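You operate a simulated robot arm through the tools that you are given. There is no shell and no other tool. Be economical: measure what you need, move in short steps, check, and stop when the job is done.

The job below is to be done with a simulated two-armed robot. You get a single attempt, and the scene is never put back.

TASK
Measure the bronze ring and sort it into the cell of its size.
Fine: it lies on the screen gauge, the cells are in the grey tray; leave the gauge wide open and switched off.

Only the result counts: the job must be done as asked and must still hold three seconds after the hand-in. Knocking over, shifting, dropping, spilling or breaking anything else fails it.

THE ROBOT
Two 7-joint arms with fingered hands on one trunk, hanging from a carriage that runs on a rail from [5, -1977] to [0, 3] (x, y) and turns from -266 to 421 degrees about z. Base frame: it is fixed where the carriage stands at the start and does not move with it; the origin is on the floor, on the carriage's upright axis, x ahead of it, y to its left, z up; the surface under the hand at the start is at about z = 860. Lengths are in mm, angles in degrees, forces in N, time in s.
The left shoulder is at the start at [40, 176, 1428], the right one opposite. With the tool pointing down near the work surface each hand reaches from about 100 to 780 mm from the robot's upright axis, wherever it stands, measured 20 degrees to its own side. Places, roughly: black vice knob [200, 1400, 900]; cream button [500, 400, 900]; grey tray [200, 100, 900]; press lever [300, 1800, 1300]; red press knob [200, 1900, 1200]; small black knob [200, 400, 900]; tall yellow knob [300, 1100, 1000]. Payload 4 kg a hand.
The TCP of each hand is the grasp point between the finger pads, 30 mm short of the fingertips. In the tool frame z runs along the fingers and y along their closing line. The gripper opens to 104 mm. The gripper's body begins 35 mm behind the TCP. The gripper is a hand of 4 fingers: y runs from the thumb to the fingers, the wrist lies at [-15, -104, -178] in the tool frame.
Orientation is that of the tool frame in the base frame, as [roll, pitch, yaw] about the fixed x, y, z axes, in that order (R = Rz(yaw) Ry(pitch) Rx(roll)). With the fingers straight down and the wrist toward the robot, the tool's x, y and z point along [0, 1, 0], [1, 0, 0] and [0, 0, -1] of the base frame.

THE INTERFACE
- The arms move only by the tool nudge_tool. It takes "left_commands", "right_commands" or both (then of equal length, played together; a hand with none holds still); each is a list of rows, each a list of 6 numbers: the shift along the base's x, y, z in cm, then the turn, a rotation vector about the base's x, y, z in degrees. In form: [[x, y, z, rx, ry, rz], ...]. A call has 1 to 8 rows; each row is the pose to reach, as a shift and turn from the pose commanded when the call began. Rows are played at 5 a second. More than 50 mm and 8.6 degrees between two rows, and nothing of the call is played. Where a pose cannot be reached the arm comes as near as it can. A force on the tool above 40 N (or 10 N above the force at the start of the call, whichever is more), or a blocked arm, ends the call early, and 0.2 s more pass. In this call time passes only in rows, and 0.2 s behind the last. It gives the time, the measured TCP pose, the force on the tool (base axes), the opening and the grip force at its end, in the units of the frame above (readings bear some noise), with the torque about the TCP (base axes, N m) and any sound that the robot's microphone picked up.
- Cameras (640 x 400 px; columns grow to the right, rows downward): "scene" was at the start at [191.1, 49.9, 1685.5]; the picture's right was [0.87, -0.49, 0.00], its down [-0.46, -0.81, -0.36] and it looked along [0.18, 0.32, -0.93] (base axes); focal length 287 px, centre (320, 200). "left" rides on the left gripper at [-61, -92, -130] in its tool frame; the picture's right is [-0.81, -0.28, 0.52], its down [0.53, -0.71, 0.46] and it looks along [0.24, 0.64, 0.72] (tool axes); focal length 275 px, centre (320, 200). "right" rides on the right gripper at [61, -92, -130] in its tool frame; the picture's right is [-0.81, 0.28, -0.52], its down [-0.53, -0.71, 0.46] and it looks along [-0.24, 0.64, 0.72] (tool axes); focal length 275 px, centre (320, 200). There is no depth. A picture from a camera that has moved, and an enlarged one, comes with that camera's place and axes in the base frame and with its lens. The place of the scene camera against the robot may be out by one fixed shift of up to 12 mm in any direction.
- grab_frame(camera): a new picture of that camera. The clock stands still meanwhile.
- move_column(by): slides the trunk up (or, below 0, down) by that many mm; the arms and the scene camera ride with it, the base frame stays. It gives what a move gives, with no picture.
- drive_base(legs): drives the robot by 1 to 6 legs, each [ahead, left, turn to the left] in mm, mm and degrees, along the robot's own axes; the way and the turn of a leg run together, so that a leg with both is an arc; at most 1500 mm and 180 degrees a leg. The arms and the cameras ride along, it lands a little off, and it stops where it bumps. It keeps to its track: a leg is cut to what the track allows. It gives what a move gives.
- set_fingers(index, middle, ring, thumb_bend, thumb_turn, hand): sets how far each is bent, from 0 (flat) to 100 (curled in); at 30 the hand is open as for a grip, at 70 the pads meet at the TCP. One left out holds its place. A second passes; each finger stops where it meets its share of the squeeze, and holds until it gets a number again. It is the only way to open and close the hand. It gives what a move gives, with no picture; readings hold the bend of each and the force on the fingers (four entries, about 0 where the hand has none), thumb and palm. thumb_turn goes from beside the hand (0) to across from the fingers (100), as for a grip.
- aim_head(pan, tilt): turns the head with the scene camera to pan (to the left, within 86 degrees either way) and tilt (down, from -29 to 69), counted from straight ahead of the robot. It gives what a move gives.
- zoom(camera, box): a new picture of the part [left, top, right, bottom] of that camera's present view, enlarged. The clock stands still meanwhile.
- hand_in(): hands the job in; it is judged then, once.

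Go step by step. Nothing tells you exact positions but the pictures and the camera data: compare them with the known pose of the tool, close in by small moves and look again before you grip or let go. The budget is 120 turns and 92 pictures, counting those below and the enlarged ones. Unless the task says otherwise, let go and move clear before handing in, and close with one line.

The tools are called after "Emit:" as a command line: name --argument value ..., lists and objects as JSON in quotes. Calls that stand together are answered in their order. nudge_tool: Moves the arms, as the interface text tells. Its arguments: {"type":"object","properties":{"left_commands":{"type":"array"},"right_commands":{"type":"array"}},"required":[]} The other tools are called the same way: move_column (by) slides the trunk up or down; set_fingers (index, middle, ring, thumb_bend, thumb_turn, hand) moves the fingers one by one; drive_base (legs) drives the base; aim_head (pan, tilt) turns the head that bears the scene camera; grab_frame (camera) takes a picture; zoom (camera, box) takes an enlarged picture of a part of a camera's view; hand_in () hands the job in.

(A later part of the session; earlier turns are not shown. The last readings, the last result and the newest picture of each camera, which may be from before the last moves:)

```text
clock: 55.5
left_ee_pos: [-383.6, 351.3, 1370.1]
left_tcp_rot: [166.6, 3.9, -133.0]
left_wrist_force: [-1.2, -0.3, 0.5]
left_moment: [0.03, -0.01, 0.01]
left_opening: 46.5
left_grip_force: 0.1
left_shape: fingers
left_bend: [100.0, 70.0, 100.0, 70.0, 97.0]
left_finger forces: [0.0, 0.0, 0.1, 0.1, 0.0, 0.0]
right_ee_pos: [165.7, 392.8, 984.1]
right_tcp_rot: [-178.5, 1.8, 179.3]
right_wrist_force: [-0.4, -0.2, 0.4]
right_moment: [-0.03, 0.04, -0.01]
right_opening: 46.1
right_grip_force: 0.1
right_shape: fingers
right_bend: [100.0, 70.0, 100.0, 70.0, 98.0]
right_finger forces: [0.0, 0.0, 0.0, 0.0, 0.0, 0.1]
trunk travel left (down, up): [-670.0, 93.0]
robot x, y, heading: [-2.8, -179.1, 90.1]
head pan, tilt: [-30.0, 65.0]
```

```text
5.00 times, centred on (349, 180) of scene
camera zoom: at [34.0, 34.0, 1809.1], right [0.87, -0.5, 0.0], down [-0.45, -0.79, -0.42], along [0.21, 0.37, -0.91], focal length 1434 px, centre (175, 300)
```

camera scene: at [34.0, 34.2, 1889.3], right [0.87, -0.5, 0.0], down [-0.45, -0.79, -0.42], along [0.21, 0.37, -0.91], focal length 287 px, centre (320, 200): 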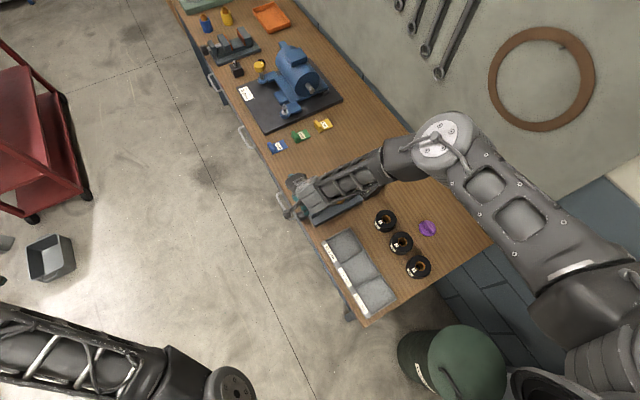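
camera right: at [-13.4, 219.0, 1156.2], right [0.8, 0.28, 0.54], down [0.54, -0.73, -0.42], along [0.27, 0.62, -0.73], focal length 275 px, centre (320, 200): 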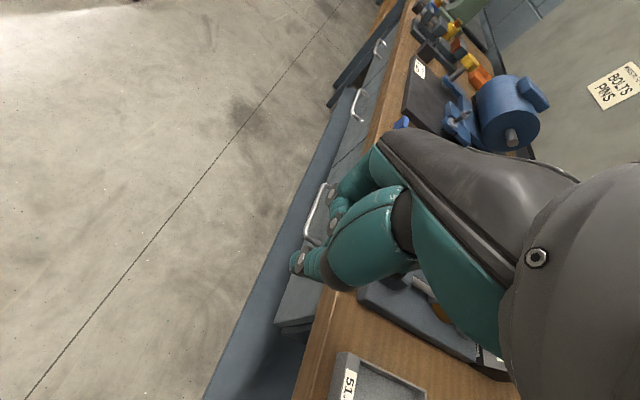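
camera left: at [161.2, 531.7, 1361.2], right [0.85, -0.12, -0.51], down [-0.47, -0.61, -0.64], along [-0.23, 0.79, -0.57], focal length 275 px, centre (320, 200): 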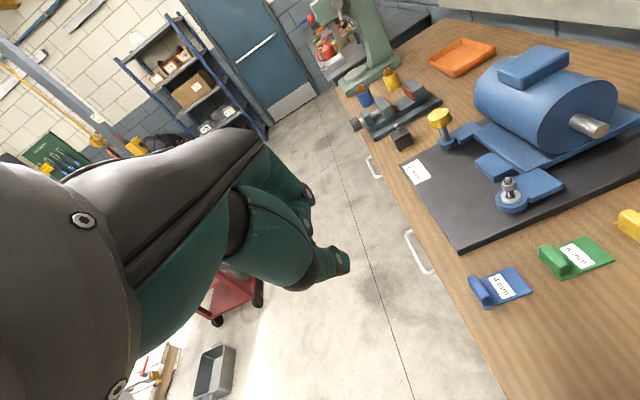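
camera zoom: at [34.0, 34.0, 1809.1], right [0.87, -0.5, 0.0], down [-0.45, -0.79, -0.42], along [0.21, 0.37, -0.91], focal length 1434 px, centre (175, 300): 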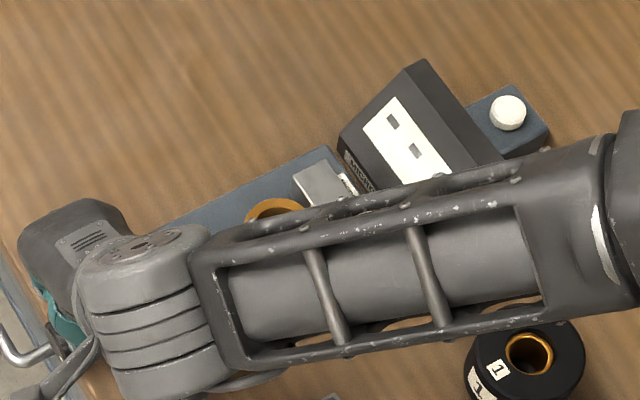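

One stroke done. Two more strokes, then I retract to look.

Emit:
nudge_tool --right_commands '[[0, 4.0, 0, 0, 0, 0], [0, 3.5, -4.6, 0, 0, 0], [0, 2.9, -4.6, 0, 0, 0], [0, 2.3, -4.5, 0, 0, 0], [0, 1.7, -4.5, 0, 0, 0], [0, 1.1, -4.6, 0, 0, 0], [0, 0, -2, 0, 0, 0], [0, 0, 0, 0, 0, 0]]'

Emit:
nudge_tool --right_commands '[[0, 4.0, 0, 0, 0, 0], [0, 3.5, -4.6, 0, 0, 0], [0, 2.9, -4.6, 0, 0, 0], [0, 2.3, -4.5, 0, 0, 0], [0, 1.7, -4.5, 0, 0, 0], [0, 1.1, -4.6, 0, 0, 0], [0, 0, -2, 0, 0, 0], [0, 0, 0, 0, 0, 0]]'

Emit:
nudge_tool --right_commands '[[-2.8, -2.5, 1, 0, 0, 0], [-5.6, -5, 2, 0, 0, 0], [-8.4, -7, 3, 0, 0, 0], [-11.2, -8.7, 4, 0, 0, 0]]'

Emit:
zoom --camera "scene" --box '[285, 155, 381, 215]'

```text
clock: 57.3
left_ee_pos: [-383.8, 351.9, 1370.0]
left_tcp_rot: [166.6, 3.9, -133.0]
left_wrist_force: [0.5, -0.3, 0.2]
left_moment: [0.02, -0.02, 0.0]
left_opening: 46.5
left_grip_force: 0.0
left_shape: fingers
left_bend: [100.0, 70.0, 100.0, 70.0, 97.0]
left_finger forces: [0.0, 0.1, 0.1, 0.1, 0.1, 0.0]
right_ee_pos: [165.1, 393.3, 985.2]
right_tcp_rot: [-178.4, 1.7, 179.2]
right_wrist_force: [-0.3, 0.5, 0.1]
right_moment: [-0.02, 0.02, 0.04]
right_opening: 46.3
right_grip_force: 0.0
right_shape: fingers
right_bend: [100.0, 70.0, 100.0, 70.0, 98.0]
right_finger forces: [0.0, 0.0, 0.1, 0.0, 0.1, 0.0]
trunk travel left (down, up): [-670.0, 93.0]
robot x, y, heading: [-1.1, -180.7, 90.0]
head pan, tilt: [-30.0, 65.0]
```

```text
clock: 59.1
left_ee_pos: [-384.5, 351.4, 1370.6]
left_tcp_rot: [166.6, 3.9, -133.0]
left_wrist_force: [-0.1, -0.2, -0.3]
left_moment: [0.01, 0.02, -0.01]
left_opening: 46.3
left_grip_force: 0.2
left_shape: fingers
left_bend: [100.0, 70.0, 100.0, 70.0, 97.0]
left_finger forces: [0.0, 0.1, 0.0, 0.0, 0.0, 0.0]
right_ee_pos: [165.1, 392.9, 983.1]
right_tcp_rot: [-178.5, 1.8, 179.4]
right_wrist_force: [-0.9, -1.1, -0.6]
right_moment: [0.02, 0.01, -0.02]
right_opening: 46.3
right_grip_force: 0.1
right_shape: fingers
right_bend: [100.0, 70.0, 100.0, 70.0, 98.0]
right_finger forces: [0.0, 0.0, 0.0, 0.0, 0.1, 0.1]
trunk travel left (down, up): [-670.0, 93.0]
robot x, y, heading: [-3.1, -176.4, 90.3]
head pan, tilt: [-30.0, 65.0]
```

```text
clock: 60.1
left_ee_pos: [-383.5, 350.7, 1371.0]
left_tcp_rot: [166.6, 3.9, -133.0]
left_wrist_force: [0.5, 0.6, -1.3]
left_moment: [-0.02, -0.02, -0.03]
left_opening: 46.5
left_grip_force: 0.0
left_shape: fingers
left_bend: [100.0, 70.0, 100.0, 70.0, 97.0]
left_finger forces: [0.1, 0.0, 0.0, 0.0, 0.0, 0.1]
right_ee_pos: [52.8, 308.6, 1025.2]
right_tcp_rot: [-178.7, 1.8, 179.3]
right_wrist_force: [0.0, -0.1, 0.9]
right_moment: [0.02, 0.0, 0.01]
right_opening: 46.5
right_grip_force: 0.0
right_shape: fingers
right_bend: [100.0, 70.0, 100.0, 70.0, 98.0]
right_finger forces: [0.0, 0.1, 0.0, 0.0, 0.0, 0.0]
trunk travel left (down, up): [-670.0, 93.0]
robot x, y, heading: [-0.2, -182.8, 90.0]
head pan, tilt: [-30.0, 65.0]
```

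```text
6.67 times, centred on (333, 185) of scene
camera zoom: at [34.0, 34.1, 1809.3], right [0.87, -0.5, 0.0], down [-0.45, -0.79, -0.42], along [0.21, 0.37, -0.91], focal length 1912 px, centre (233, 300)
```

zoom: 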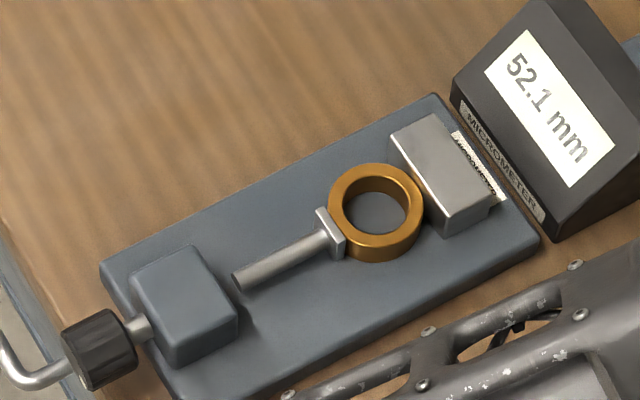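

The screen now reads 52.1 mm. I give one more closing stroke to make sure the ring is truly seated, then read again.

Emit:
nudge_tool --right_commands '[[2.8, 3.2, -1, 0, 0, 0], [5.6, 6.4, -2, 0, 0, 0], [8.4, 9.6, -3, 0, 0, 0], [11.2, 12.6, -4, 0, 0, 0]]'

Emit:
nudge_tool --right_commands '[[0, -0.7, -4.6, 0, 0, 0], [0, -1.2, -4.6, 0, 0, 0], [0, -1.7, -4.5, 0, 0, 0], [0, -2.3, -4.5, 0, 0, 0], [0, -2.9, -4.6, 0, 0, 0], [0, -4.0, -2, 0, 0, 0], [0, -4.0, 0, 0, 0, 0]]'

Emit:
nudge_tool --right_commands '[[-2.8, -2.5, 1, 0, 0, 0], [-5.6, -5, 2, 0, 0, 0], [-8.4, -7, 3, 0, 0, 0], [-11.2, -8.7, 4, 0, 0, 0]]'

Emit:
zoom --camera "scene" --box '[285, 155, 381, 215]'

```text
clock: 61.1
left_ee_pos: [-384.2, 352.0, 1371.1]
left_tcp_rot: [166.6, 3.9, -133.0]
left_wrist_force: [-0.1, -0.4, 0.1]
left_moment: [0.0, -0.03, 0.03]
left_opening: 46.3
left_grip_force: 0.0
left_shape: fingers
left_bend: [100.0, 70.0, 100.0, 70.0, 97.0]
left_finger forces: [0.0, 0.0, 0.0, 0.1, 0.1, 0.0]
right_ee_pos: [165.7, 433.3, 985.3]
right_tcp_rot: [-178.7, 1.6, 179.4]
right_wrist_force: [0.3, -0.7, 0.0]
right_moment: [-0.04, 0.0, 0.01]
right_opening: 46.2
right_grip_force: 0.0
right_shape: fingers
right_bend: [100.0, 70.0, 100.0, 70.0, 98.0]
right_finger forces: [0.2, 0.0, 0.0, 0.0, 0.0, 0.0]
trunk travel left (down, up): [-670.0, 93.0]
robot x, y, heading: [3.9, -177.7, 90.1]
head pan, tilt: [-30.0, 65.0]
```

```text
clock: 62.7
left_ee_pos: [-384.2, 350.8, 1370.7]
left_tcp_rot: [166.6, 3.9, -133.0]
left_wrist_force: [-0.5, -0.2, -0.4]
left_moment: [-0.01, 0.03, 0.0]
left_opening: 46.6
left_grip_force: 0.1
left_shape: fingers
left_bend: [100.0, 70.0, 100.0, 70.0, 97.0]
left_finger forces: [0.1, 0.1, 0.0, 0.0, 0.0, 0.1]
right_ee_pos: [164.8, 390.5, 984.6]
right_tcp_rot: [-178.5, 1.8, 179.4]
right_wrist_force: [0.0, -0.3, 0.8]
right_moment: [-0.01, 0.0, 0.01]
right_opening: 46.4
right_grip_force: 0.0
right_shape: fingers
right_bend: [100.0, 70.0, 100.0, 70.0, 98.0]
right_finger forces: [0.0, 0.1, 0.0, 0.0, 0.0, 0.0]
trunk travel left (down, up): [-670.0, 93.0]
robot x, y, heading: [1.5, -177.6, 90.1]
head pan, tilt: [-30.0, 65.0]
```

```text
clock: 63.7
left_ee_pos: [-383.8, 351.7, 1371.0]
left_tcp_rot: [166.6, 3.8, -133.0]
left_wrist_force: [0.2, 0.5, -0.2]
left_moment: [0.0, 0.02, 0.0]
left_opening: 46.2
left_grip_force: 0.0
left_shape: fingers
left_bend: [100.0, 70.0, 100.0, 70.0, 97.0]
left_finger forces: [0.0, 0.0, 0.0, 0.0, 0.1, 0.0]
right_ee_pos: [52.2, 305.4, 1025.0]
right_tcp_rot: [-178.7, 1.8, 179.3]
right_wrist_force: [0.3, -0.7, 0.0]
right_moment: [0.05, 0.02, 0.05]
right_opening: 46.0
right_grip_force: 0.0
right_shape: fingers
right_bend: [100.0, 70.0, 100.0, 70.0, 98.0]
right_finger forces: [0.0, 0.1, 0.1, 0.0, 0.0, 0.0]
trunk travel left (down, up): [-670.0, 93.0]
robot x, y, heading: [0.9, -182.0, 90.1]
head pan, tilt: [-30.0, 65.0]
```

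```text
6.67 times, centred on (333, 185) of scene
camera zoom: at [34.0, 34.1, 1809.3], right [0.87, -0.5, 0.0], down [-0.45, -0.79, -0.42], along [0.21, 0.37, -0.91], focal length 1912 px, centre (233, 300)
```

zoom: 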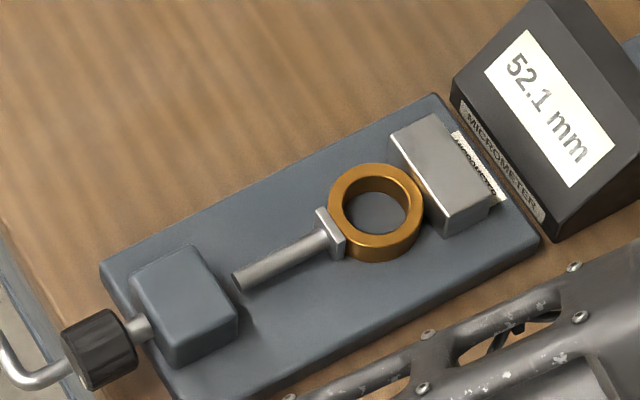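

Confirmed: 52.1 mm. Now I open the gauge with reverse strokes (+y across the top).

Emit:
nudge_tool --right_commands '[[2.8, 2.2, -1, 0, 0, 0], [5.6, 4.4, -2, 0, 0, 0], [8.4, 6.6, -3, 0, 0, 0], [11.3, 8.6, -4, 0, 0, 0]]'

Emit:
nudge_tool --right_commands '[[0, 0.7, -4.5, 0, 0, 0], [0, 1.3, -4.5, 0, 0, 0], [0, 1.9, -4.5, 0, 0, 0], [0, 2.5, -4.5, 0, 0, 0], [0, 3.1, -4.6, 0, 0, 0], [0, 4.2, -2, 0, 0, 0], [0, 4.2, 0, 0, 0, 0], [0, 0, 0, 0, 0, 0]]'

Emit:
nudge_tool --right_commands '[[0, 0.7, -4.5, 0, 0, 0], [0, 1.3, -4.5, 0, 0, 0], [0, 1.9, -4.5, 0, 0, 0], [0, 2.5, -4.5, 0, 0, 0], [0, 3.1, -4.6, 0, 0, 0], [0, 4.2, -2, 0, 0, 0], [0, 4.2, 0, 0, 0, 0], [0, 0, 0, 0, 0, 0]]'

Emit:
nudge_tool --right_commands '[[-2.8, -2.2, 1, 0, 0, 0], [-5.6, -4.4, 2, 0, 0, 0], [-8.4, -6.6, 3, 0, 0, 0], [-11.3, -8.6, 4, 0, 0, 0]]'

Emit:
zoom --camera "scene" --box '[285, 155, 381, 215]'

```text
clock: 64.7
left_ee_pos: [-384.2, 351.5, 1371.1]
left_tcp_rot: [166.6, 3.9, -133.0]
left_wrist_force: [0.1, 0.3, 0.4]
left_moment: [0.03, 0.0, 0.0]
left_opening: 46.2
left_grip_force: 0.0
left_shape: fingers
left_bend: [100.0, 70.0, 100.0, 70.0, 97.0]
left_finger forces: [0.0, 0.0, 0.0, 0.0, 0.1, 0.1]
right_ee_pos: [166.8, 392.9, 985.8]
right_tcp_rot: [-178.7, 1.7, 179.5]
right_wrist_force: [0.2, -1.1, -0.7]
right_moment: [0.02, -0.01, 0.03]
right_opening: 46.4
right_grip_force: 0.0
right_shape: fingers
right_bend: [100.0, 70.0, 100.0, 70.0, 98.0]
right_finger forces: [0.1, 0.0, 0.0, 0.0, 0.0, 0.0]
trunk travel left (down, up): [-670.0, 93.0]
robot x, y, heading: [-1.2, -178.6, 90.0]
head pan, tilt: [-30.0, 65.0]
```

```text
clock: 66.5
left_ee_pos: [-383.7, 350.9, 1370.2]
left_tcp_rot: [166.6, 3.8, -132.9]
left_wrist_force: [-0.5, 0.1, 0.2]
left_moment: [-0.03, 0.01, -0.01]
left_opening: 46.6
left_grip_force: 0.1
left_shape: fingers
left_bend: [100.0, 70.0, 100.0, 70.0, 97.0]
left_finger forces: [0.1, 0.1, 0.0, 0.0, 0.0, 0.0]
right_ee_pos: [166.2, 389.8, 986.6]
right_tcp_rot: [-178.7, 1.7, 179.4]
right_wrist_force: [-0.8, -0.1, 0.1]
right_moment: [0.02, -0.02, 0.01]
right_opening: 46.4
right_grip_force: 0.0
right_shape: fingers
right_bend: [100.0, 70.0, 100.0, 70.0, 97.0]
right_finger forces: [0.0, 0.1, 0.1, 0.0, 0.1, 0.0]
trunk travel left (down, up): [-670.0, 93.0]
robot x, y, heading: [3.2, -176.4, 90.5]
head pan, tilt: [-30.0, 65.0]
```

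```text
clock: 68.3
left_ee_pos: [-385.0, 351.5, 1368.6]
left_tcp_rot: [166.6, 3.8, -133.0]
left_wrist_force: [0.2, 0.3, 0.1]
left_moment: [-0.02, -0.03, 0.01]
left_opening: 46.6
left_grip_force: 0.1
left_shape: fingers
left_bend: [100.0, 70.0, 100.0, 70.0, 97.0]
left_finger forces: [0.0, 0.0, 0.0, 0.1, 0.0, 0.0]
right_ee_pos: [165.7, 392.3, 986.1]
right_tcp_rot: [-178.7, 1.7, 179.4]
right_wrist_force: [0.5, 0.0, 0.8]
right_moment: [-0.01, -0.02, -0.01]
right_opening: 46.6
right_grip_force: 0.1
right_shape: fingers
right_bend: [100.0, 70.0, 100.0, 70.0, 97.0]
right_finger forces: [0.0, 0.1, 0.0, 0.0, 0.1, 0.0]
trunk travel left (down, up): [-670.0, 93.0]
robot x, y, heading: [0.2, -180.2, 90.2]
head pan, tilt: [-30.0, 65.0]
```

```text
clock: 69.3
left_ee_pos: [-383.7, 351.6, 1368.8]
left_tcp_rot: [166.6, 3.9, -133.1]
left_wrist_force: [-0.6, 1.3, 0.1]
left_moment: [0.02, 0.0, 0.02]
left_opening: 46.3
left_grip_force: 0.1
left_shape: fingers
left_bend: [100.0, 70.0, 100.0, 70.0, 97.0]
left_finger forces: [0.0, 0.1, 0.1, 0.0, 0.1, 0.0]
right_ee_pos: [53.8, 306.9, 1025.5]
right_tcp_rot: [-178.6, 1.8, 179.4]
right_wrist_force: [0.4, 0.2, -0.2]
right_moment: [0.0, 0.01, 0.01]
right_opening: 46.7
right_grip_force: 0.1
right_shape: fingers
right_bend: [100.0, 70.0, 100.0, 70.0, 97.0]
right_finger forces: [0.1, 0.0, 0.0, 0.0, 0.1, 0.1]
trunk travel left (down, up): [-670.0, 93.0]
robot x, y, heading: [-1.2, -180.8, 90.5]
head pan, tilt: [-30.0, 65.0]
```

```text
6.67 times, centred on (333, 185) of scene
camera zoom: at [34.0, 34.2, 1809.3], right [0.87, -0.5, 0.0], down [-0.45, -0.79, -0.42], along [0.21, 0.37, -0.91], focal length 1912 px, centre (233, 300)
```

zoom: 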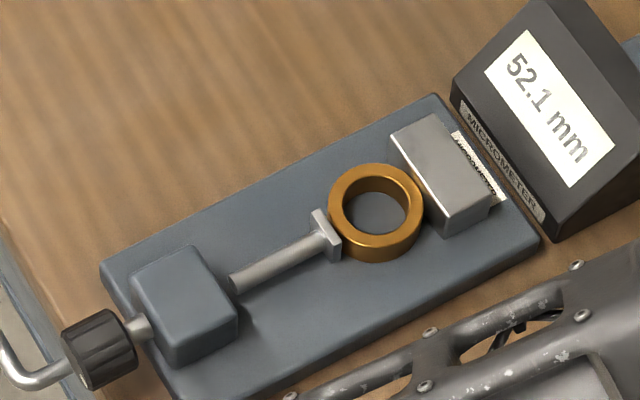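

It opens about 1 mm per stroke and the reading holds. I'll batch several more opening strokes.

Emit:
nudge_tool --right_commands '[[2.8, 2.2, -1, 0, 0, 0], [5.6, 4.4, -2, 0, 0, 0], [8.4, 6.6, -3, 0, 0, 0], [11.3, 8.6, -4, 0, 0, 0]]'

Emit:
nudge_tool --right_commands '[[0, 0.7, -4.6, 0, 0, 0], [0, 1.3, -4.6, 0, 0, 0], [0, 1.9, -4.6, 0, 0, 0], [0, 2.5, -4.6, 0, 0, 0], [0, 3.1, -4.7, 0, 0, 0], [0, 4.2, -2, 0, 0, 0], [0, 4.2, 0, 0, 0, 0], [0, 0, 0, 0, 0, 0]]'

Emit:
nudge_tool --right_commands '[[0, 0.7, -4.6, 0, 0, 0], [0, 1.3, -4.6, 0, 0, 0], [0, 1.9, -4.6, 0, 0, 0], [0, 2.5, -4.6, 0, 0, 0], [0, 3.1, -4.7, 0, 0, 0], [0, 4.2, -2, 0, 0, 0], [0, 4.2, 0, 0, 0, 0], [0, 0, 0, 0, 0, 0]]'

Emit:
nudge_tool --right_commands '[[0, 0.7, -4.6, 0, 0, 0], [0, 1.3, -4.6, 0, 0, 0], [0, 1.9, -4.6, 0, 0, 0], [0, 2.5, -4.6, 0, 0, 0], [0, 3.1, -4.7, 0, 0, 0], [0, 4.2, -2, 0, 0, 0], [0, 4.2, 0, 0, 0, 0], [0, 0, 0, 0, 0, 0]]'

Emit:
nudge_tool --right_commands '[[0, 0.7, -4.6, 0, 0, 0], [0, 1.3, -4.6, 0, 0, 0], [0, 1.9, -4.6, 0, 0, 0], [0, 2.5, -4.6, 0, 0, 0], [0, 3.1, -4.7, 0, 0, 0], [0, 4.2, -2, 0, 0, 0], [0, 4.2, 0, 0, 0, 0], [0, 0, 0, 0, 0, 0]]'

Emit:
nudge_tool --right_commands '[[-2.8, -2.2, 1, 0, 0, 0], [-5.6, -4.4, 2, 0, 0, 0], [-8.4, -6.6, 3, 0, 0, 0], [-11.3, -8.6, 4, 0, 0, 0]]'

Emit:
zoom --camera "scene" --box '[285, 155, 381, 215]'

```text
clock: 70.3
left_ee_pos: [-383.5, 352.2, 1370.4]
left_tcp_rot: [166.6, 3.9, -133.0]
left_wrist_force: [-0.4, 0.3, 0.4]
left_moment: [0.01, -0.01, 0.0]
left_opening: 46.2
left_grip_force: 0.2
left_shape: fingers
left_bend: [100.0, 70.0, 100.0, 70.0, 97.0]
left_finger forces: [0.1, 0.0, 0.1, 0.0, 0.1, 0.0]
right_ee_pos: [168.4, 393.8, 985.1]
right_tcp_rot: [-178.8, 1.7, 179.3]
right_wrist_force: [-0.3, -0.4, -0.6]
right_moment: [-0.02, 0.0, -0.01]
right_opening: 46.4
right_grip_force: 0.1
right_shape: fingers
right_bend: [100.0, 70.0, 100.0, 70.0, 97.0]
right_finger forces: [0.0, 0.1, 0.0, 0.1, 0.0, 0.1]
trunk travel left (down, up): [-670.0, 93.0]
robot x, y, heading: [0.6, -178.4, 90.0]
head pan, tilt: [-30.0, 65.0]
```

```text
clock: 72.1
left_ee_pos: [-383.7, 351.0, 1368.9]
left_tcp_rot: [166.5, 3.9, -133.0]
left_wrist_force: [0.4, 0.1, 1.2]
left_moment: [-0.05, -0.03, -0.04]
left_opening: 46.3
left_grip_force: 0.1
left_shape: fingers
left_bend: [100.0, 70.0, 100.0, 70.0, 97.0]
left_finger forces: [0.0, 0.1, 0.1, 0.0, 0.0, 0.0]
right_ee_pos: [165.4, 392.3, 985.5]
right_tcp_rot: [-178.7, 1.7, 179.4]
right_wrist_force: [-0.2, -0.8, 0.6]
right_moment: [0.0, 0.02, 0.01]
right_opening: 46.5
right_grip_force: 0.0
right_shape: fingers
right_bend: [100.0, 70.0, 100.0, 70.0, 97.0]
right_finger forces: [0.0, 0.0, 0.1, 0.0, 0.0, 0.0]
trunk travel left (down, up): [-670.0, 93.0]
robot x, y, heading: [-1.8, -182.2, 90.4]
head pan, tilt: [-30.0, 65.0]
```

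```text
clock: 73.9
left_ee_pos: [-384.1, 351.5, 1371.2]
left_tcp_rot: [166.6, 4.0, -133.1]
left_wrist_force: [-1.0, -0.4, -0.8]
left_moment: [0.01, -0.03, 0.01]
left_opening: 46.2
left_grip_force: 0.2
left_shape: fingers
left_bend: [100.0, 70.0, 100.0, 70.0, 97.0]
left_finger forces: [0.0, 0.0, 0.0, 0.0, 0.0, 0.0]
right_ee_pos: [166.7, 390.7, 985.5]
right_tcp_rot: [-178.7, 1.7, 179.3]
right_wrist_force: [0.0, 0.1, 0.2]
right_moment: [-0.04, 0.03, 0.02]
right_opening: 46.7
right_grip_force: 0.0
right_shape: fingers
right_bend: [100.0, 70.0, 100.0, 70.0, 97.0]
right_finger forces: [0.0, 0.0, 0.1, 0.0, 0.1, 0.1]
trunk travel left (down, up): [-670.0, 93.0]
robot x, y, heading: [2.2, -183.5, 90.4]
head pan, tilt: [-30.0, 65.0]
```

```text
clock: 75.7
left_ee_pos: [-384.9, 352.0, 1369.8]
left_tcp_rot: [166.6, 3.9, -133.0]
left_wrist_force: [-0.6, 0.4, 0.3]
left_moment: [0.01, -0.01, 0.0]
left_opening: 46.5
left_grip_force: 0.0
left_shape: fingers
left_bend: [100.0, 70.0, 100.0, 70.0, 97.0]
left_finger forces: [0.1, 0.0, 0.1, 0.0, 0.1, 0.0]
right_ee_pos: [165.6, 391.4, 984.7]
right_tcp_rot: [-178.7, 1.6, 179.4]
right_wrist_force: [0.5, 0.3, -0.1]
right_moment: [0.0, 0.0, 0.0]
right_opening: 46.5
right_grip_force: 0.0
right_shape: fingers
right_bend: [100.0, 70.0, 100.0, 70.0, 97.0]
right_finger forces: [0.0, 0.1, 0.0, 0.0, 0.0, 0.0]
trunk travel left (down, up): [-670.0, 93.0]
robot x, y, heading: [2.0, -181.2, 90.1]
head pan, tilt: [-30.0, 65.0]
```

```text
clock: 77.5
left_ee_pos: [-384.3, 350.8, 1369.5]
left_tcp_rot: [166.6, 3.9, -133.1]
left_wrist_force: [-0.8, 0.4, 0.6]
left_moment: [0.01, 0.0, 0.02]
left_opening: 46.5
left_grip_force: 0.0
left_shape: fingers
left_bend: [100.0, 70.0, 100.0, 70.0, 97.0]
left_finger forces: [0.1, 0.1, 0.0, 0.1, 0.0, 0.0]
right_ee_pos: [164.5, 391.0, 985.3]
right_tcp_rot: [-178.7, 1.7, 179.4]
right_wrist_force: [-0.3, -0.4, -0.2]
right_moment: [-0.03, 0.0, -0.02]
right_opening: 46.4
right_grip_force: 0.1
right_shape: fingers
right_bend: [100.0, 70.0, 100.0, 70.0, 97.0]
right_finger forces: [0.0, 0.1, 0.0, 0.1, 0.0, 0.1]
trunk travel left (down, up): [-670.0, 93.0]
robot x, y, heading: [-3.0, -183.9, 90.2]
head pan, tilt: [-30.0, 65.0]
```

```text
clock: 78.5
left_ee_pos: [-384.2, 350.9, 1370.1]
left_tcp_rot: [166.6, 3.9, -133.1]
left_wrist_force: [0.0, 0.2, 0.4]
left_moment: [0.01, 0.01, 0.0]
left_opening: 46.4
left_grip_force: 0.0
left_shape: fingers
left_bend: [100.0, 70.0, 100.0, 70.0, 97.0]
left_finger forces: [0.1, 0.1, 0.0, 0.1, 0.0, 0.0]
right_ee_pos: [51.9, 305.8, 1026.3]
right_tcp_rot: [-178.7, 1.8, 179.3]
right_wrist_force: [-0.6, 0.1, 0.4]
right_moment: [-0.03, -0.01, -0.02]
right_opening: 46.6
right_grip_force: 0.0
right_shape: fingers
right_bend: [100.0, 70.0, 100.0, 70.0, 97.0]
right_finger forces: [0.1, 0.0, 0.1, 0.0, 0.1, 0.0]
trunk travel left (down, up): [-670.0, 93.0]
robot x, y, heading: [2.8, -178.3, 90.2]
head pan, tilt: [-30.0, 65.0]
```

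```text
6.67 times, centred on (333, 185) of scene
camera zoom: at [34.0, 34.1, 1809.3], right [0.87, -0.5, 0.0], down [-0.45, -0.79, -0.42], along [0.21, 0.37, -0.91], focal length 1912 px, centre (233, 300)
```

zoom: 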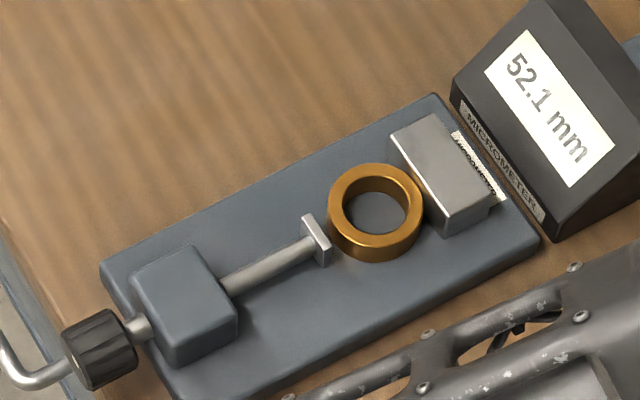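

Opening well. Four more strokes to find the open stop.

Emit:
nudge_tool --right_commands '[[2.8, 2.2, -1, 0, 0, 0], [5.6, 4.4, -2, 0, 0, 0], [8.4, 6.6, -3, 0, 0, 0], [11.3, 8.6, -4, 0, 0, 0]]'

Emit:
nudge_tool --right_commands '[[0, 0.7, -4.6, 0, 0, 0], [0, 1.3, -4.6, 0, 0, 0], [0, 1.9, -4.6, 0, 0, 0], [0, 2.5, -4.6, 0, 0, 0], [0, 3.1, -4.7, 0, 0, 0], [0, 4.2, -2, 0, 0, 0], [0, 4.2, 0, 0, 0, 0], [0, 0, 0, 0, 0, 0]]'

Emit:
nudge_tool --right_commands '[[0, 0.7, -4.6, 0, 0, 0], [0, 1.3, -4.6, 0, 0, 0], [0, 1.9, -4.6, 0, 0, 0], [0, 2.5, -4.6, 0, 0, 0], [0, 3.1, -4.7, 0, 0, 0], [0, 4.2, -2, 0, 0, 0], [0, 4.2, 0, 0, 0, 0], [0, 0, 0, 0, 0, 0]]'

Emit:
nudge_tool --right_commands '[[0, 0.7, -4.6, 0, 0, 0], [0, 1.3, -4.6, 0, 0, 0], [0, 1.9, -4.6, 0, 0, 0], [0, 2.5, -4.6, 0, 0, 0], [0, 3.1, -4.7, 0, 0, 0], [0, 4.2, -2, 0, 0, 0], [0, 4.2, 0, 0, 0, 0], [0, 0, 0, 0, 0, 0]]'

Emit:
nudge_tool --right_commands '[[0, 0.7, -4.6, 0, 0, 0], [0, 1.3, -4.6, 0, 0, 0], [0, 1.9, -4.6, 0, 0, 0], [0, 2.5, -4.6, 0, 0, 0], [0, 3.1, -4.7, 0, 0, 0], [0, 4.2, -2, 0, 0, 0], [0, 4.2, 0, 0, 0, 0], [0, 0, 0, 0, 0, 0]]'

Emit:
nudge_tool --right_commands '[[-2.8, -2.2, 1, 0, 0, 0], [-5.6, -4.4, 2, 0, 0, 0], [-8.4, -6.6, 3, 0, 0, 0], [-11.3, -8.6, 4, 0, 0, 0]]'

Emit:
zoom --camera "scene" --box '[285, 155, 381, 215]'

```text
clock: 79.5
left_ee_pos: [-383.3, 351.1, 1370.0]
left_tcp_rot: [166.6, 3.9, -133.0]
left_wrist_force: [0.4, 0.2, -0.5]
left_moment: [0.01, 0.01, -0.01]
left_opening: 46.6
left_grip_force: 0.1
left_shape: fingers
left_bend: [100.0, 70.0, 100.0, 70.0, 97.0]
left_finger forces: [0.1, 0.0, 0.1, 0.0, 0.0, 0.0]
right_ee_pos: [166.7, 392.5, 985.5]
right_tcp_rot: [-178.6, 1.8, 179.5]
right_wrist_force: [-0.2, 0.4, 0.8]
right_moment: [0.0, 0.02, 0.02]
right_opening: 46.3
right_grip_force: 0.1
right_shape: fingers
right_bend: [100.0, 70.0, 100.0, 70.0, 97.0]
right_finger forces: [0.0, 0.0, 0.1, 0.0, 0.0, 0.0]
trunk travel left (down, up): [-670.0, 93.0]
robot x, y, heading: [1.6, -180.7, 90.0]
head pan, tilt: [-30.0, 65.0]
```

```text
clock: 81.3
left_ee_pos: [-384.9, 351.0, 1371.8]
left_tcp_rot: [166.6, 3.9, -133.0]
left_wrist_force: [0.0, -0.8, 0.4]
left_moment: [-0.03, -0.01, 0.0]
left_opening: 46.3
left_grip_force: 0.0
left_shape: fingers
left_bend: [100.0, 70.0, 100.0, 70.0, 97.0]
left_finger forces: [0.0, 0.0, 0.0, 0.1, 0.0, 0.1]
right_ee_pos: [166.9, 391.8, 983.5]
right_tcp_rot: [-178.7, 1.7, 179.3]
right_wrist_force: [-0.1, 0.1, 0.9]
right_moment: [0.01, 0.01, 0.01]
right_opening: 46.5
right_grip_force: 0.0
right_shape: fingers
right_bend: [100.0, 70.0, 100.0, 70.0, 97.0]
right_finger forces: [0.0, 0.1, 0.0, 0.0, 0.0, 0.1]
trunk travel left (down, up): [-670.0, 93.0]
robot x, y, heading: [-3.8, -177.3, 90.1]
head pan, tilt: [-30.0, 65.0]
```

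```text
clock: 83.1
left_ee_pos: [-385.1, 351.6, 1370.2]
left_tcp_rot: [166.5, 3.9, -133.0]
left_wrist_force: [-0.2, 0.6, 1.0]
left_moment: [-0.03, -0.04, 0.03]
left_opening: 46.6
left_grip_force: 0.1
left_shape: fingers
left_bend: [100.0, 70.0, 100.0, 70.0, 97.0]
left_finger forces: [0.0, 0.0, 0.0, 0.0, 0.0, 0.0]
right_ee_pos: [166.7, 392.0, 985.7]
right_tcp_rot: [-178.7, 1.7, 179.4]
right_wrist_force: [0.2, 0.4, -0.6]
right_moment: [-0.01, -0.03, 0.01]
right_opening: 46.3
right_grip_force: 0.1
right_shape: fingers
right_bend: [100.0, 70.0, 100.0, 70.0, 97.0]
right_finger forces: [0.0, 0.1, 0.0, 0.1, 0.0, 0.0]
trunk travel left (down, up): [-670.0, 93.0]
robot x, y, heading: [0.5, -182.2, 90.3]
head pan, tilt: [-30.0, 65.0]
```

```text
clock: 84.9
left_ee_pos: [-384.1, 350.1, 1370.1]
left_tcp_rot: [166.5, 3.9, -133.0]
left_wrist_force: [-0.2, -1.2, 0.6]
left_moment: [-0.02, -0.05, 0.0]
left_opening: 46.1
left_grip_force: 0.1
left_shape: fingers
left_bend: [100.0, 70.0, 100.0, 70.0, 97.0]
left_finger forces: [0.0, 0.1, 0.0, 0.1, 0.1, 0.0]
right_ee_pos: [165.8, 392.0, 985.7]
right_tcp_rot: [-178.6, 1.7, 179.3]
right_wrist_force: [-0.4, 0.5, 0.2]
right_moment: [0.01, -0.02, -0.02]
right_opening: 46.4
right_grip_force: 0.0
right_shape: fingers
right_bend: [100.0, 70.0, 100.0, 70.0, 97.0]
right_finger forces: [0.0, 0.1, 0.0, 0.0, 0.1, 0.1]
trunk travel left (down, up): [-670.0, 93.0]
robot x, y, heading: [3.0, -178.7, 90.4]
head pan, tilt: [-30.0, 65.0]
```

```text
clock: 86.7
left_ee_pos: [-384.0, 351.8, 1369.9]
left_tcp_rot: [166.5, 3.9, -133.0]
left_wrist_force: [0.3, 0.4, -0.5]
left_moment: [-0.06, 0.01, 0.04]
left_opening: 46.4
left_grip_force: 0.2
left_shape: fingers
left_bend: [100.0, 70.0, 100.0, 70.0, 97.0]
left_finger forces: [0.0, 0.0, 0.0, 0.0, 0.0, 0.0]
right_ee_pos: [164.9, 391.8, 985.9]
right_tcp_rot: [-178.7, 1.7, 179.3]
right_wrist_force: [-0.6, -0.3, 0.3]
right_moment: [-0.05, -0.01, 0.0]
right_opening: 46.4
right_grip_force: 0.1
right_shape: fingers
right_bend: [100.0, 70.0, 100.0, 70.0, 97.0]
right_finger forces: [0.0, 0.1, 0.0, 0.1, 0.0, 0.0]
trunk travel left (down, up): [-670.0, 93.0]
robot x, y, heading: [-4.3, -179.3, 90.1]
head pan, tilt: [-30.0, 65.0]
```

```text
clock: 87.7
left_ee_pos: [-383.4, 351.4, 1370.5]
left_tcp_rot: [166.6, 3.8, -133.0]
left_wrist_force: [-0.8, 0.2, 0.1]
left_moment: [-0.05, -0.01, -0.05]
left_opening: 46.5
left_grip_force: 0.0
left_shape: fingers
left_bend: [100.0, 70.0, 100.0, 70.0, 97.0]
left_finger forces: [0.0, 0.0, 0.0, 0.1, 0.0, 0.0]
right_ee_pos: [53.2, 305.7, 1024.7]
right_tcp_rot: [-178.7, 1.8, 179.3]
right_wrist_force: [-0.1, 0.6, -0.8]
right_moment: [0.03, -0.01, 0.0]
right_opening: 46.1
right_grip_force: 0.1
right_shape: fingers
right_bend: [100.0, 70.0, 100.0, 70.0, 97.0]
right_finger forces: [0.0, 0.1, 0.0, 0.0, 0.0, 0.1]
trunk travel left (down, up): [-670.0, 93.0]
robot x, y, heading: [1.7, -180.4, 90.0]
head pan, tilt: [-30.0, 65.0]
```

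```text
6.67 times, centred on (333, 185) of scene
camera zoom: at [34.0, 34.1, 1809.3], right [0.87, -0.5, 0.0], down [-0.45, -0.79, -0.42], along [0.21, 0.37, -0.91], focal length 1912 px, centre (233, 300)
```

zoom: 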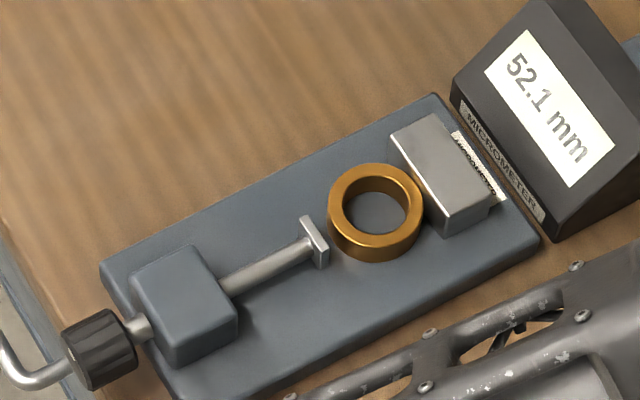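

The last strokes hardly moved it, so the spindle is at its open stop. Now to fetch the ring: open the hand and move above it.

Emit:
set_fingers --hand "right" --index 30 --ring 30 --middle 30 --thumb_bend 30

Emit:
nudge_tool --right_commands '[[3.6, 1.3, 1, 0, 0, 0], [7.2, 2.6, 2, 0, 0, 0], [10.8, 3.9, 2, 0, 0, 0], [14.4, 5.2, 2, 0, 0, 0], [18, 6.5, 2, 0, 0, 0], [21.6, 7.8, 2, 0, 0, 0], [25.2, 9.3, 2, 0, 0, 0], [28.3, 10.7, 2, 0, 0, 0]]'

Emit:
grab_frame --camera "right"

```text
clock: 88.7
left_ee_pos: [-384.8, 351.0, 1370.3]
left_tcp_rot: [166.6, 3.9, -133.0]
left_wrist_force: [-0.6, 0.1, 0.6]
left_moment: [-0.02, -0.02, -0.05]
left_opening: 46.5
left_grip_force: 0.0
left_shape: fingers
left_bend: [100.0, 70.0, 100.0, 70.0, 97.0]
left_finger forces: [0.1, 0.0, 0.1, 0.0, 0.0, 0.1]
right_ee_pos: [54.6, 306.0, 1025.4]
right_tcp_rot: [-178.7, 1.7, 179.3]
right_wrist_force: [0.3, 0.6, 0.1]
right_moment: [0.03, 0.03, 0.02]
right_opening: 102.7
right_grip_force: 0.1
right_shape: fingers
right_bend: [30.0, 30.0, 30.0, 30.0, 97.0]
right_finger forces: [0.0, 0.0, 0.0, 0.0, 0.0, 0.0]
trunk travel left (down, up): [-670.0, 93.0]
robot x, y, heading: [3.3, -182.0, 90.2]
head pan, tilt: [-30.0, 65.0]
```

```text
clock: 90.5
left_ee_pos: [-383.7, 351.7, 1371.1]
left_tcp_rot: [166.6, 3.9, -133.0]
left_wrist_force: [-1.4, 0.4, 0.7]
left_moment: [-0.03, -0.02, -0.03]
left_opening: 46.3
left_grip_force: 0.0
left_shape: fingers
left_bend: [100.0, 70.0, 100.0, 70.0, 97.0]
left_finger forces: [0.1, 0.0, 0.0, 0.1, 0.0, 0.1]
right_ee_pos: [337.1, 415.7, 1044.8]
right_tcp_rot: [-178.8, 1.7, 179.3]
right_wrist_force: [0.0, -0.7, -0.4]
right_moment: [0.0, 0.0, -0.03]
right_opening: 102.8
right_grip_force: 0.0
right_shape: fingers
right_bend: [30.0, 30.0, 30.0, 30.0, 97.0]
right_finger forces: [0.0, 0.0, 0.0, 0.0, 0.0, 0.0]
trunk travel left (down, up): [-670.0, 93.0]
robot x, y, heading: [-0.7, -179.3, 90.1]
head pan, tilt: [-30.0, 65.0]
```

```text
34 pictures are left
camera right: at [269.6, 326.9, 1175.3], right [0.8, 0.28, 0.53], down [0.54, -0.73, -0.42], along [0.27, 0.62, -0.73], focal length 275 px, centre (320, 200)
```

right: 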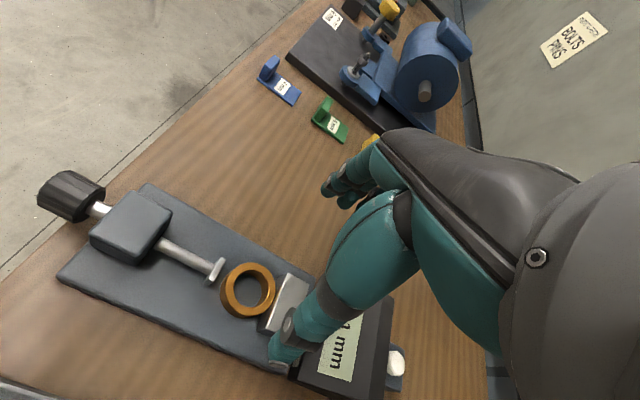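

The ring centre is at (336, 413), right under the hand. Descending to straddle it.

Emit:
nudge_tool --right_commands '[[0, -0.2, -4, 0, 0, 0], [0, -0.2, -8, 0, 0, 0], [0, -0.2, -11, 0, 0, 0], [0, -0.2, -12.5, 0, 0, 0]]'

Emit:
grab_frame --camera "right"

```text
clock: 91.5
left_ee_pos: [-384.1, 350.8, 1370.8]
left_tcp_rot: [166.5, 3.9, -133.1]
left_wrist_force: [-0.2, 0.3, -0.3]
left_moment: [0.01, -0.01, 0.0]
left_opening: 46.8
left_grip_force: 0.0
left_shape: fingers
left_bend: [100.0, 70.0, 100.0, 70.0, 97.0]
left_finger forces: [0.0, 0.1, 0.0, 0.0, 0.0, 0.0]
right_ee_pos: [335.4, 411.3, 919.8]
right_tcp_rot: [-178.7, 1.8, 179.3]
right_wrist_force: [-1.0, -1.0, -1.3]
right_moment: [-0.03, -0.02, 0.01]
right_opening: 103.0
right_grip_force: 0.0
right_shape: fingers
right_bend: [30.0, 30.0, 30.0, 30.0, 97.0]
right_finger forces: [0.0, 0.0, 0.1, 0.1, 0.1, 0.0]
trunk travel left (down, up): [-670.0, 93.0]
robot x, y, heading: [1.7, -176.2, 89.9]
head pan, tilt: [-30.0, 65.0]
```

```text
33 pictures are left
camera right: at [269.4, 324.6, 1050.8], right [0.8, 0.28, 0.54], down [0.54, -0.73, -0.42], along [0.27, 0.62, -0.73], focal length 275 px, centre (320, 200)
```

right: 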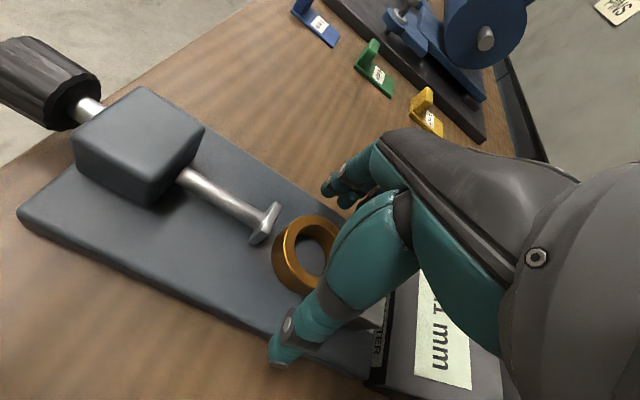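

Aligned. Lower 8 mm and close thumb and middle finger on the ring.

Emit:
nudge_tool --right_commands '[[0, 0.1, -0.4, 0, 0, 0], [0, 0.1, -0.8, 0, 0, 0]]'

Emit:
set_fingers --hand "right" --middle 46 --thumb_bend 46

Emit:
grab_frame --camera "right"

```text
clock: 92.1
left_ee_pos: [-384.2, 352.3, 1370.4]
left_tcp_rot: [166.6, 4.0, -133.0]
left_wrist_force: [0.1, 0.4, -0.2]
left_moment: [0.02, 0.01, -0.03]
left_opening: 46.3
left_grip_force: 0.0
left_shape: fingers
left_bend: [100.0, 70.0, 100.0, 70.0, 97.0]
left_finger forces: [0.0, 0.0, 0.0, 0.0, 0.0, 0.0]
right_ee_pos: [336.3, 413.4, 912.2]
right_tcp_rot: [-178.8, 1.6, 179.3]
right_wrist_force: [0.6, -0.3, 0.4]
right_moment: [0.07, 0.01, -0.02]
right_opening: 102.9
right_grip_force: 0.0
right_shape: fingers
right_bend: [30.0, 30.0, 30.0, 30.0, 97.0]
right_finger forces: [0.1, 0.3, 0.0, 0.1, 0.0, 0.0]
trunk travel left (down, up): [-670.0, 93.0]
robot x, y, heading: [0.9, -180.7, 90.0]
head pan, tilt: [-30.0, 65.0]
```

```text
clock: 93.1
left_ee_pos: [-385.1, 352.3, 1370.9]
left_tcp_rot: [166.6, 3.9, -133.0]
left_wrist_force: [0.6, 0.3, -0.5]
left_moment: [0.01, -0.02, 0.06]
left_opening: 46.5
left_grip_force: 0.0
left_shape: fingers
left_bend: [100.0, 70.0, 100.0, 70.0, 97.0]
left_finger forces: [0.0, 0.1, 0.0, 0.1, 0.0, 0.0]
right_ee_pos: [337.3, 416.4, 914.0]
right_tcp_rot: [-178.9, 1.6, 179.3]
right_wrist_force: [-0.4, 6.7, 11.4]
right_moment: [0.83, -0.15, 0.11]
right_opening: 83.3
right_grip_force: 7.7
right_shape: fingers
right_bend: [30.0, 37.0, 30.0, 46.0, 97.0]
right_finger forces: [0.1, 14.8, 0.0, 0.0, 0.1, 0.1]
trunk travel left (down, up): [-670.0, 93.0]
robot x, y, heading: [-3.6, -182.4, 90.4]
head pan, tilt: [-30.0, 65.0]
```

```text
32 pictures are left
camera right: at [269.6, 328.4, 1044.7], right [0.8, 0.28, 0.54], down [0.54, -0.73, -0.43], along [0.27, 0.63, -0.73], focal length 275 px, centre (320, 200)
```

right: 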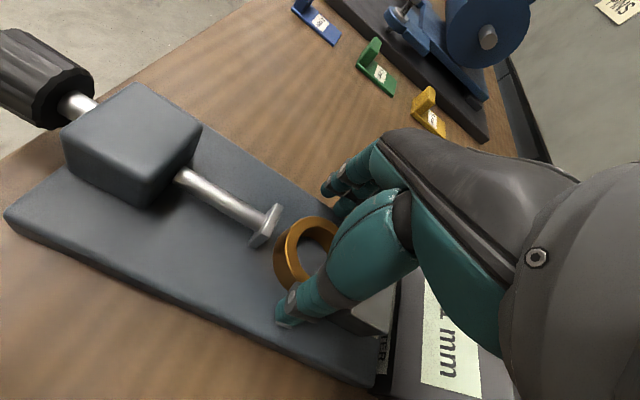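

The middle fingertip touched the gauge base. I reopen it, raise 10 mm and close again.

Emit:
set_fingers --hand "right" --middle 30 --thumb_bend 38

Emit:
nudge_tool --right_commands '[[0, 0, 0.5, 0, 0, 0], [0, 0, 1.0, 0, 0, 0]]'

Emit:
set_fingers --hand "right" --middle 46 --thumb_bend 46

Emit:
grab_frame --camera "right"

```text
clock: 94.1
left_ee_pos: [-383.1, 351.5, 1369.5]
left_tcp_rot: [166.6, 4.0, -133.1]
left_wrist_force: [0.0, 0.4, 0.0]
left_moment: [-0.02, 0.01, 0.01]
left_opening: 46.3
left_grip_force: 0.1
left_shape: fingers
left_bend: [100.0, 70.0, 100.0, 70.0, 97.0]
left_finger forces: [0.0, 0.1, 0.0, 0.0, 0.1, 0.0]
right_ee_pos: [337.1, 412.0, 910.7]
right_tcp_rot: [-178.6, 1.8, 179.3]
right_wrist_force: [0.7, -1.2, 5.2]
right_moment: [0.23, -0.05, -0.02]
right_opening: 93.0
right_grip_force: 2.6
right_shape: fingers
right_bend: [30.0, 31.0, 30.0, 38.0, 97.0]
right_finger forces: [0.0, 5.1, 0.0, 0.1, 0.0, 0.0]
trunk travel left (down, up): [-670.0, 93.0]
robot x, y, heading: [3.8, -181.1, 90.1]
head pan, tilt: [-30.0, 65.0]
```

```text
clock: 94.7
left_ee_pos: [-384.3, 352.1, 1370.8]
left_tcp_rot: [166.6, 3.9, -132.9]
left_wrist_force: [0.2, 0.6, -0.8]
left_moment: [-0.01, 0.0, 0.01]
left_opening: 46.4
left_grip_force: 0.1
left_shape: fingers
left_bend: [100.0, 70.0, 100.0, 70.0, 97.0]
left_finger forces: [0.1, 0.0, 0.0, 0.0, 0.1, 0.1]
right_ee_pos: [336.0, 412.2, 921.7]
right_tcp_rot: [-178.7, 1.9, 179.3]
right_wrist_force: [-0.6, 0.5, 1.1]
right_moment: [0.03, 0.0, 0.0]
right_opening: 92.6
right_grip_force: 0.0
right_shape: fingers
right_bend: [30.0, 30.0, 30.0, 38.0, 97.0]
right_finger forces: [0.0, 0.0, 0.0, 0.0, 0.1, 0.0]
trunk travel left (down, up): [-670.0, 93.0]
robot x, y, heading: [1.7, -180.5, 90.1]
head pan, tilt: [-30.0, 65.0]
```

```text
clock: 95.7
left_ee_pos: [-385.0, 351.3, 1369.9]
left_tcp_rot: [166.6, 3.8, -133.0]
left_wrist_force: [0.0, 0.7, 0.6]
left_moment: [0.01, 0.03, -0.01]
left_opening: 46.4
left_grip_force: 0.0
left_shape: fingers
left_bend: [100.0, 70.0, 100.0, 70.0, 97.0]
left_finger forces: [0.1, 0.0, 0.1, 0.0, 0.0, 0.0]
right_ee_pos: [335.2, 412.0, 921.8]
right_tcp_rot: [-178.7, 1.6, 179.4]
right_wrist_force: [-0.3, -0.7, -0.7]
right_moment: [-0.01, 0.03, 0.01]
right_opening: 83.7
right_grip_force: 0.1
right_shape: fingers
right_bend: [30.0, 46.0, 30.0, 46.0, 97.0]
right_finger forces: [0.0, 0.0, 0.0, 0.0, 0.0, 0.0]
trunk travel left (down, up): [-670.0, 93.0]
robot x, y, heading: [2.8, -180.0, 90.1]
head pan, tilt: [-30.0, 65.0]
```

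```text
31 pictures are left
camera right: at [269.2, 325.5, 1052.7], right [0.8, 0.28, 0.54], down [0.54, -0.73, -0.42], along [0.27, 0.62, -0.73], focal length 275 px, centre (320, 200)
```

right: 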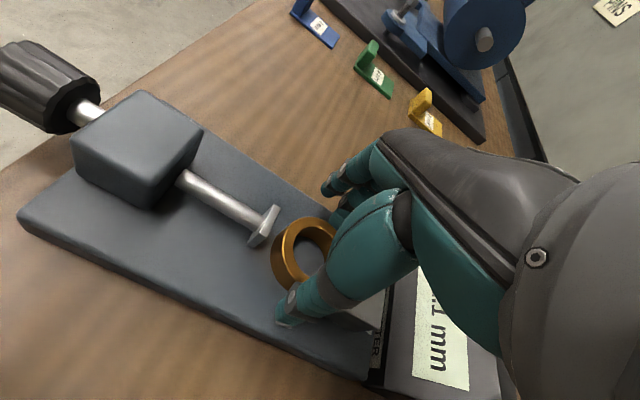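

Free now. I lower 3 mm and close fully on the ring.

Emit:
nudge_tool --right_commands '[[0.1, 0.1, -0.3, 0, 0, 0]]'

Emit:
set_fingers --hand "right" --middle 70 --thumb_bend 70

Emit:
zoom --camera "right" --box '[220, 160, 420, 340]'

```text
clock: 96.1
left_ee_pos: [-385.3, 352.0, 1371.2]
left_tcp_rot: [166.6, 3.8, -133.0]
left_wrist_force: [0.6, -0.1, 0.3]
left_moment: [-0.01, -0.04, -0.01]
left_opening: 46.2
left_grip_force: 0.0
left_shape: fingers
left_bend: [100.0, 70.0, 100.0, 70.0, 97.0]
left_finger forces: [0.1, 0.0, 0.1, 0.1, 0.0, 0.0]
right_ee_pos: [337.0, 413.1, 918.1]
right_tcp_rot: [-178.6, 1.8, 179.4]
right_wrist_force: [-0.1, -0.1, -0.1]
right_moment: [-0.02, 0.02, 0.0]
right_opening: 83.5
right_grip_force: 0.1
right_shape: fingers
right_bend: [30.0, 46.0, 30.0, 46.0, 97.0]
right_finger forces: [0.1, 0.0, 0.0, 0.0, 0.0, 0.0]
trunk travel left (down, up): [-670.0, 93.0]
robot x, y, heading: [-0.7, -181.2, 90.0]
head pan, tilt: [-30.0, 65.0]
```

```text
clock: 97.1
left_ee_pos: [-384.7, 351.2, 1368.9]
left_tcp_rot: [166.6, 3.8, -133.1]
left_wrist_force: [0.0, -0.2, -0.1]
left_moment: [-0.02, 0.0, 0.01]
left_opening: 46.5
left_grip_force: 0.0
left_shape: fingers
left_bend: [100.0, 70.0, 100.0, 70.0, 97.0]
left_finger forces: [0.0, 0.0, 0.0, 0.1, 0.0, 0.0]
right_ee_pos: [337.4, 413.1, 920.5]
right_tcp_rot: [-178.7, 1.7, 179.3]
right_wrist_force: [-0.8, -1.1, 2.7]
right_moment: [0.08, 0.01, 0.04]
right_opening: 70.3
right_grip_force: 9.5
right_shape: fingers
right_bend: [30.0, 54.0, 30.0, 60.0, 95.0]
right_finger forces: [0.0, 8.9, 0.0, 0.0, 10.4, 0.1]
trunk travel left (down, up): [-670.0, 93.0]
robot x, y, heading: [-1.4, -179.5, 90.1]
head pan, tilt: [-30.0, 65.0]
```

```text
2.22 times, centred on (320, 250) of right
camera zoom: at [270.0, 326.5, 1049.9], right [0.8, 0.28, 0.53], down [0.54, -0.73, -0.42], along [0.27, 0.62, -0.73], focal length 612 px, centre (320, 89)
```

zoom: 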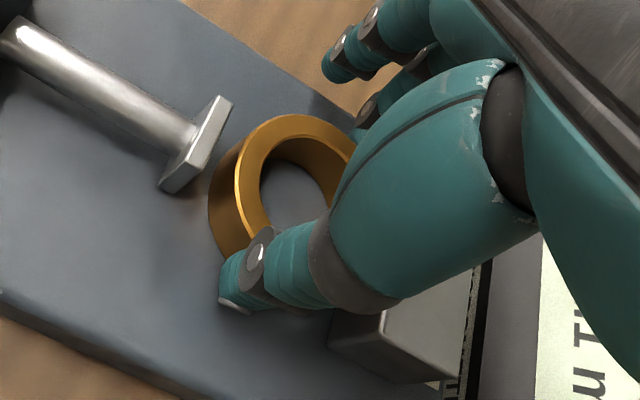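

The ring is gripped with about 10 N each side. Lifting 3 cm and checking.

Emit:
nudge_tool --right_commands '[[0, 0, 0.5, 0, 0, 0], [0, 0, 1.5, 0, 0, 0], [0, 0, 3, 0, 0, 0], [0, 0, 5, 0, 0, 0]]'

Emit:
grab_frame --camera "right"

```text
clock: 98.1
left_ee_pos: [-383.8, 351.3, 1369.7]
left_tcp_rot: [166.5, 3.9, -133.0]
left_wrist_force: [-0.6, 0.1, 0.9]
left_moment: [-0.01, -0.01, 0.01]
left_opening: 46.6
left_grip_force: 0.1
left_shape: fingers
left_bend: [100.0, 70.0, 100.0, 70.0, 97.0]
left_finger forces: [0.0, 0.0, 0.0, 0.1, 0.0, 0.0]
right_ee_pos: [338.5, 413.4, 969.9]
right_tcp_rot: [-178.6, 1.7, 179.3]
right_wrist_force: [-0.1, 0.0, -1.2]
right_moment: [0.0, -0.01, -0.03]
right_opening: 68.4
right_grip_force: 9.4
right_shape: fingers
right_bend: [30.0, 54.0, 30.0, 60.0, 95.0]
right_finger forces: [0.1, 9.3, 0.0, 0.0, 9.3, 0.0]
trunk travel left (down, up): [-670.0, 93.0]
robot x, y, heading: [0.7, -179.4, 90.3]
head pan, tilt: [-30.0, 65.0]
```

```text
29 pictures are left
camera right: at [270.5, 326.1, 1099.8], right [0.8, 0.28, 0.54], down [0.54, -0.73, -0.42], along [0.27, 0.62, -0.73], focal length 275 px, centre (320, 200)
```

right: 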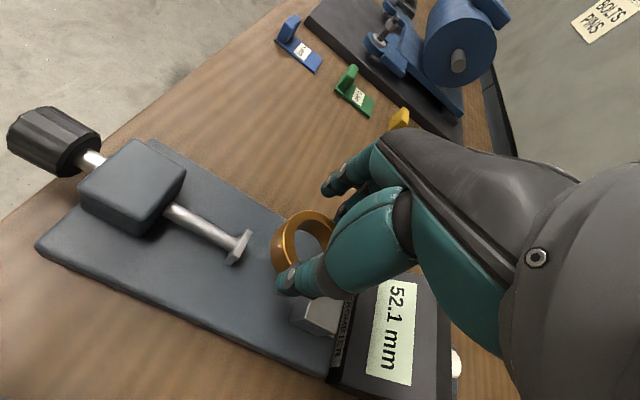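

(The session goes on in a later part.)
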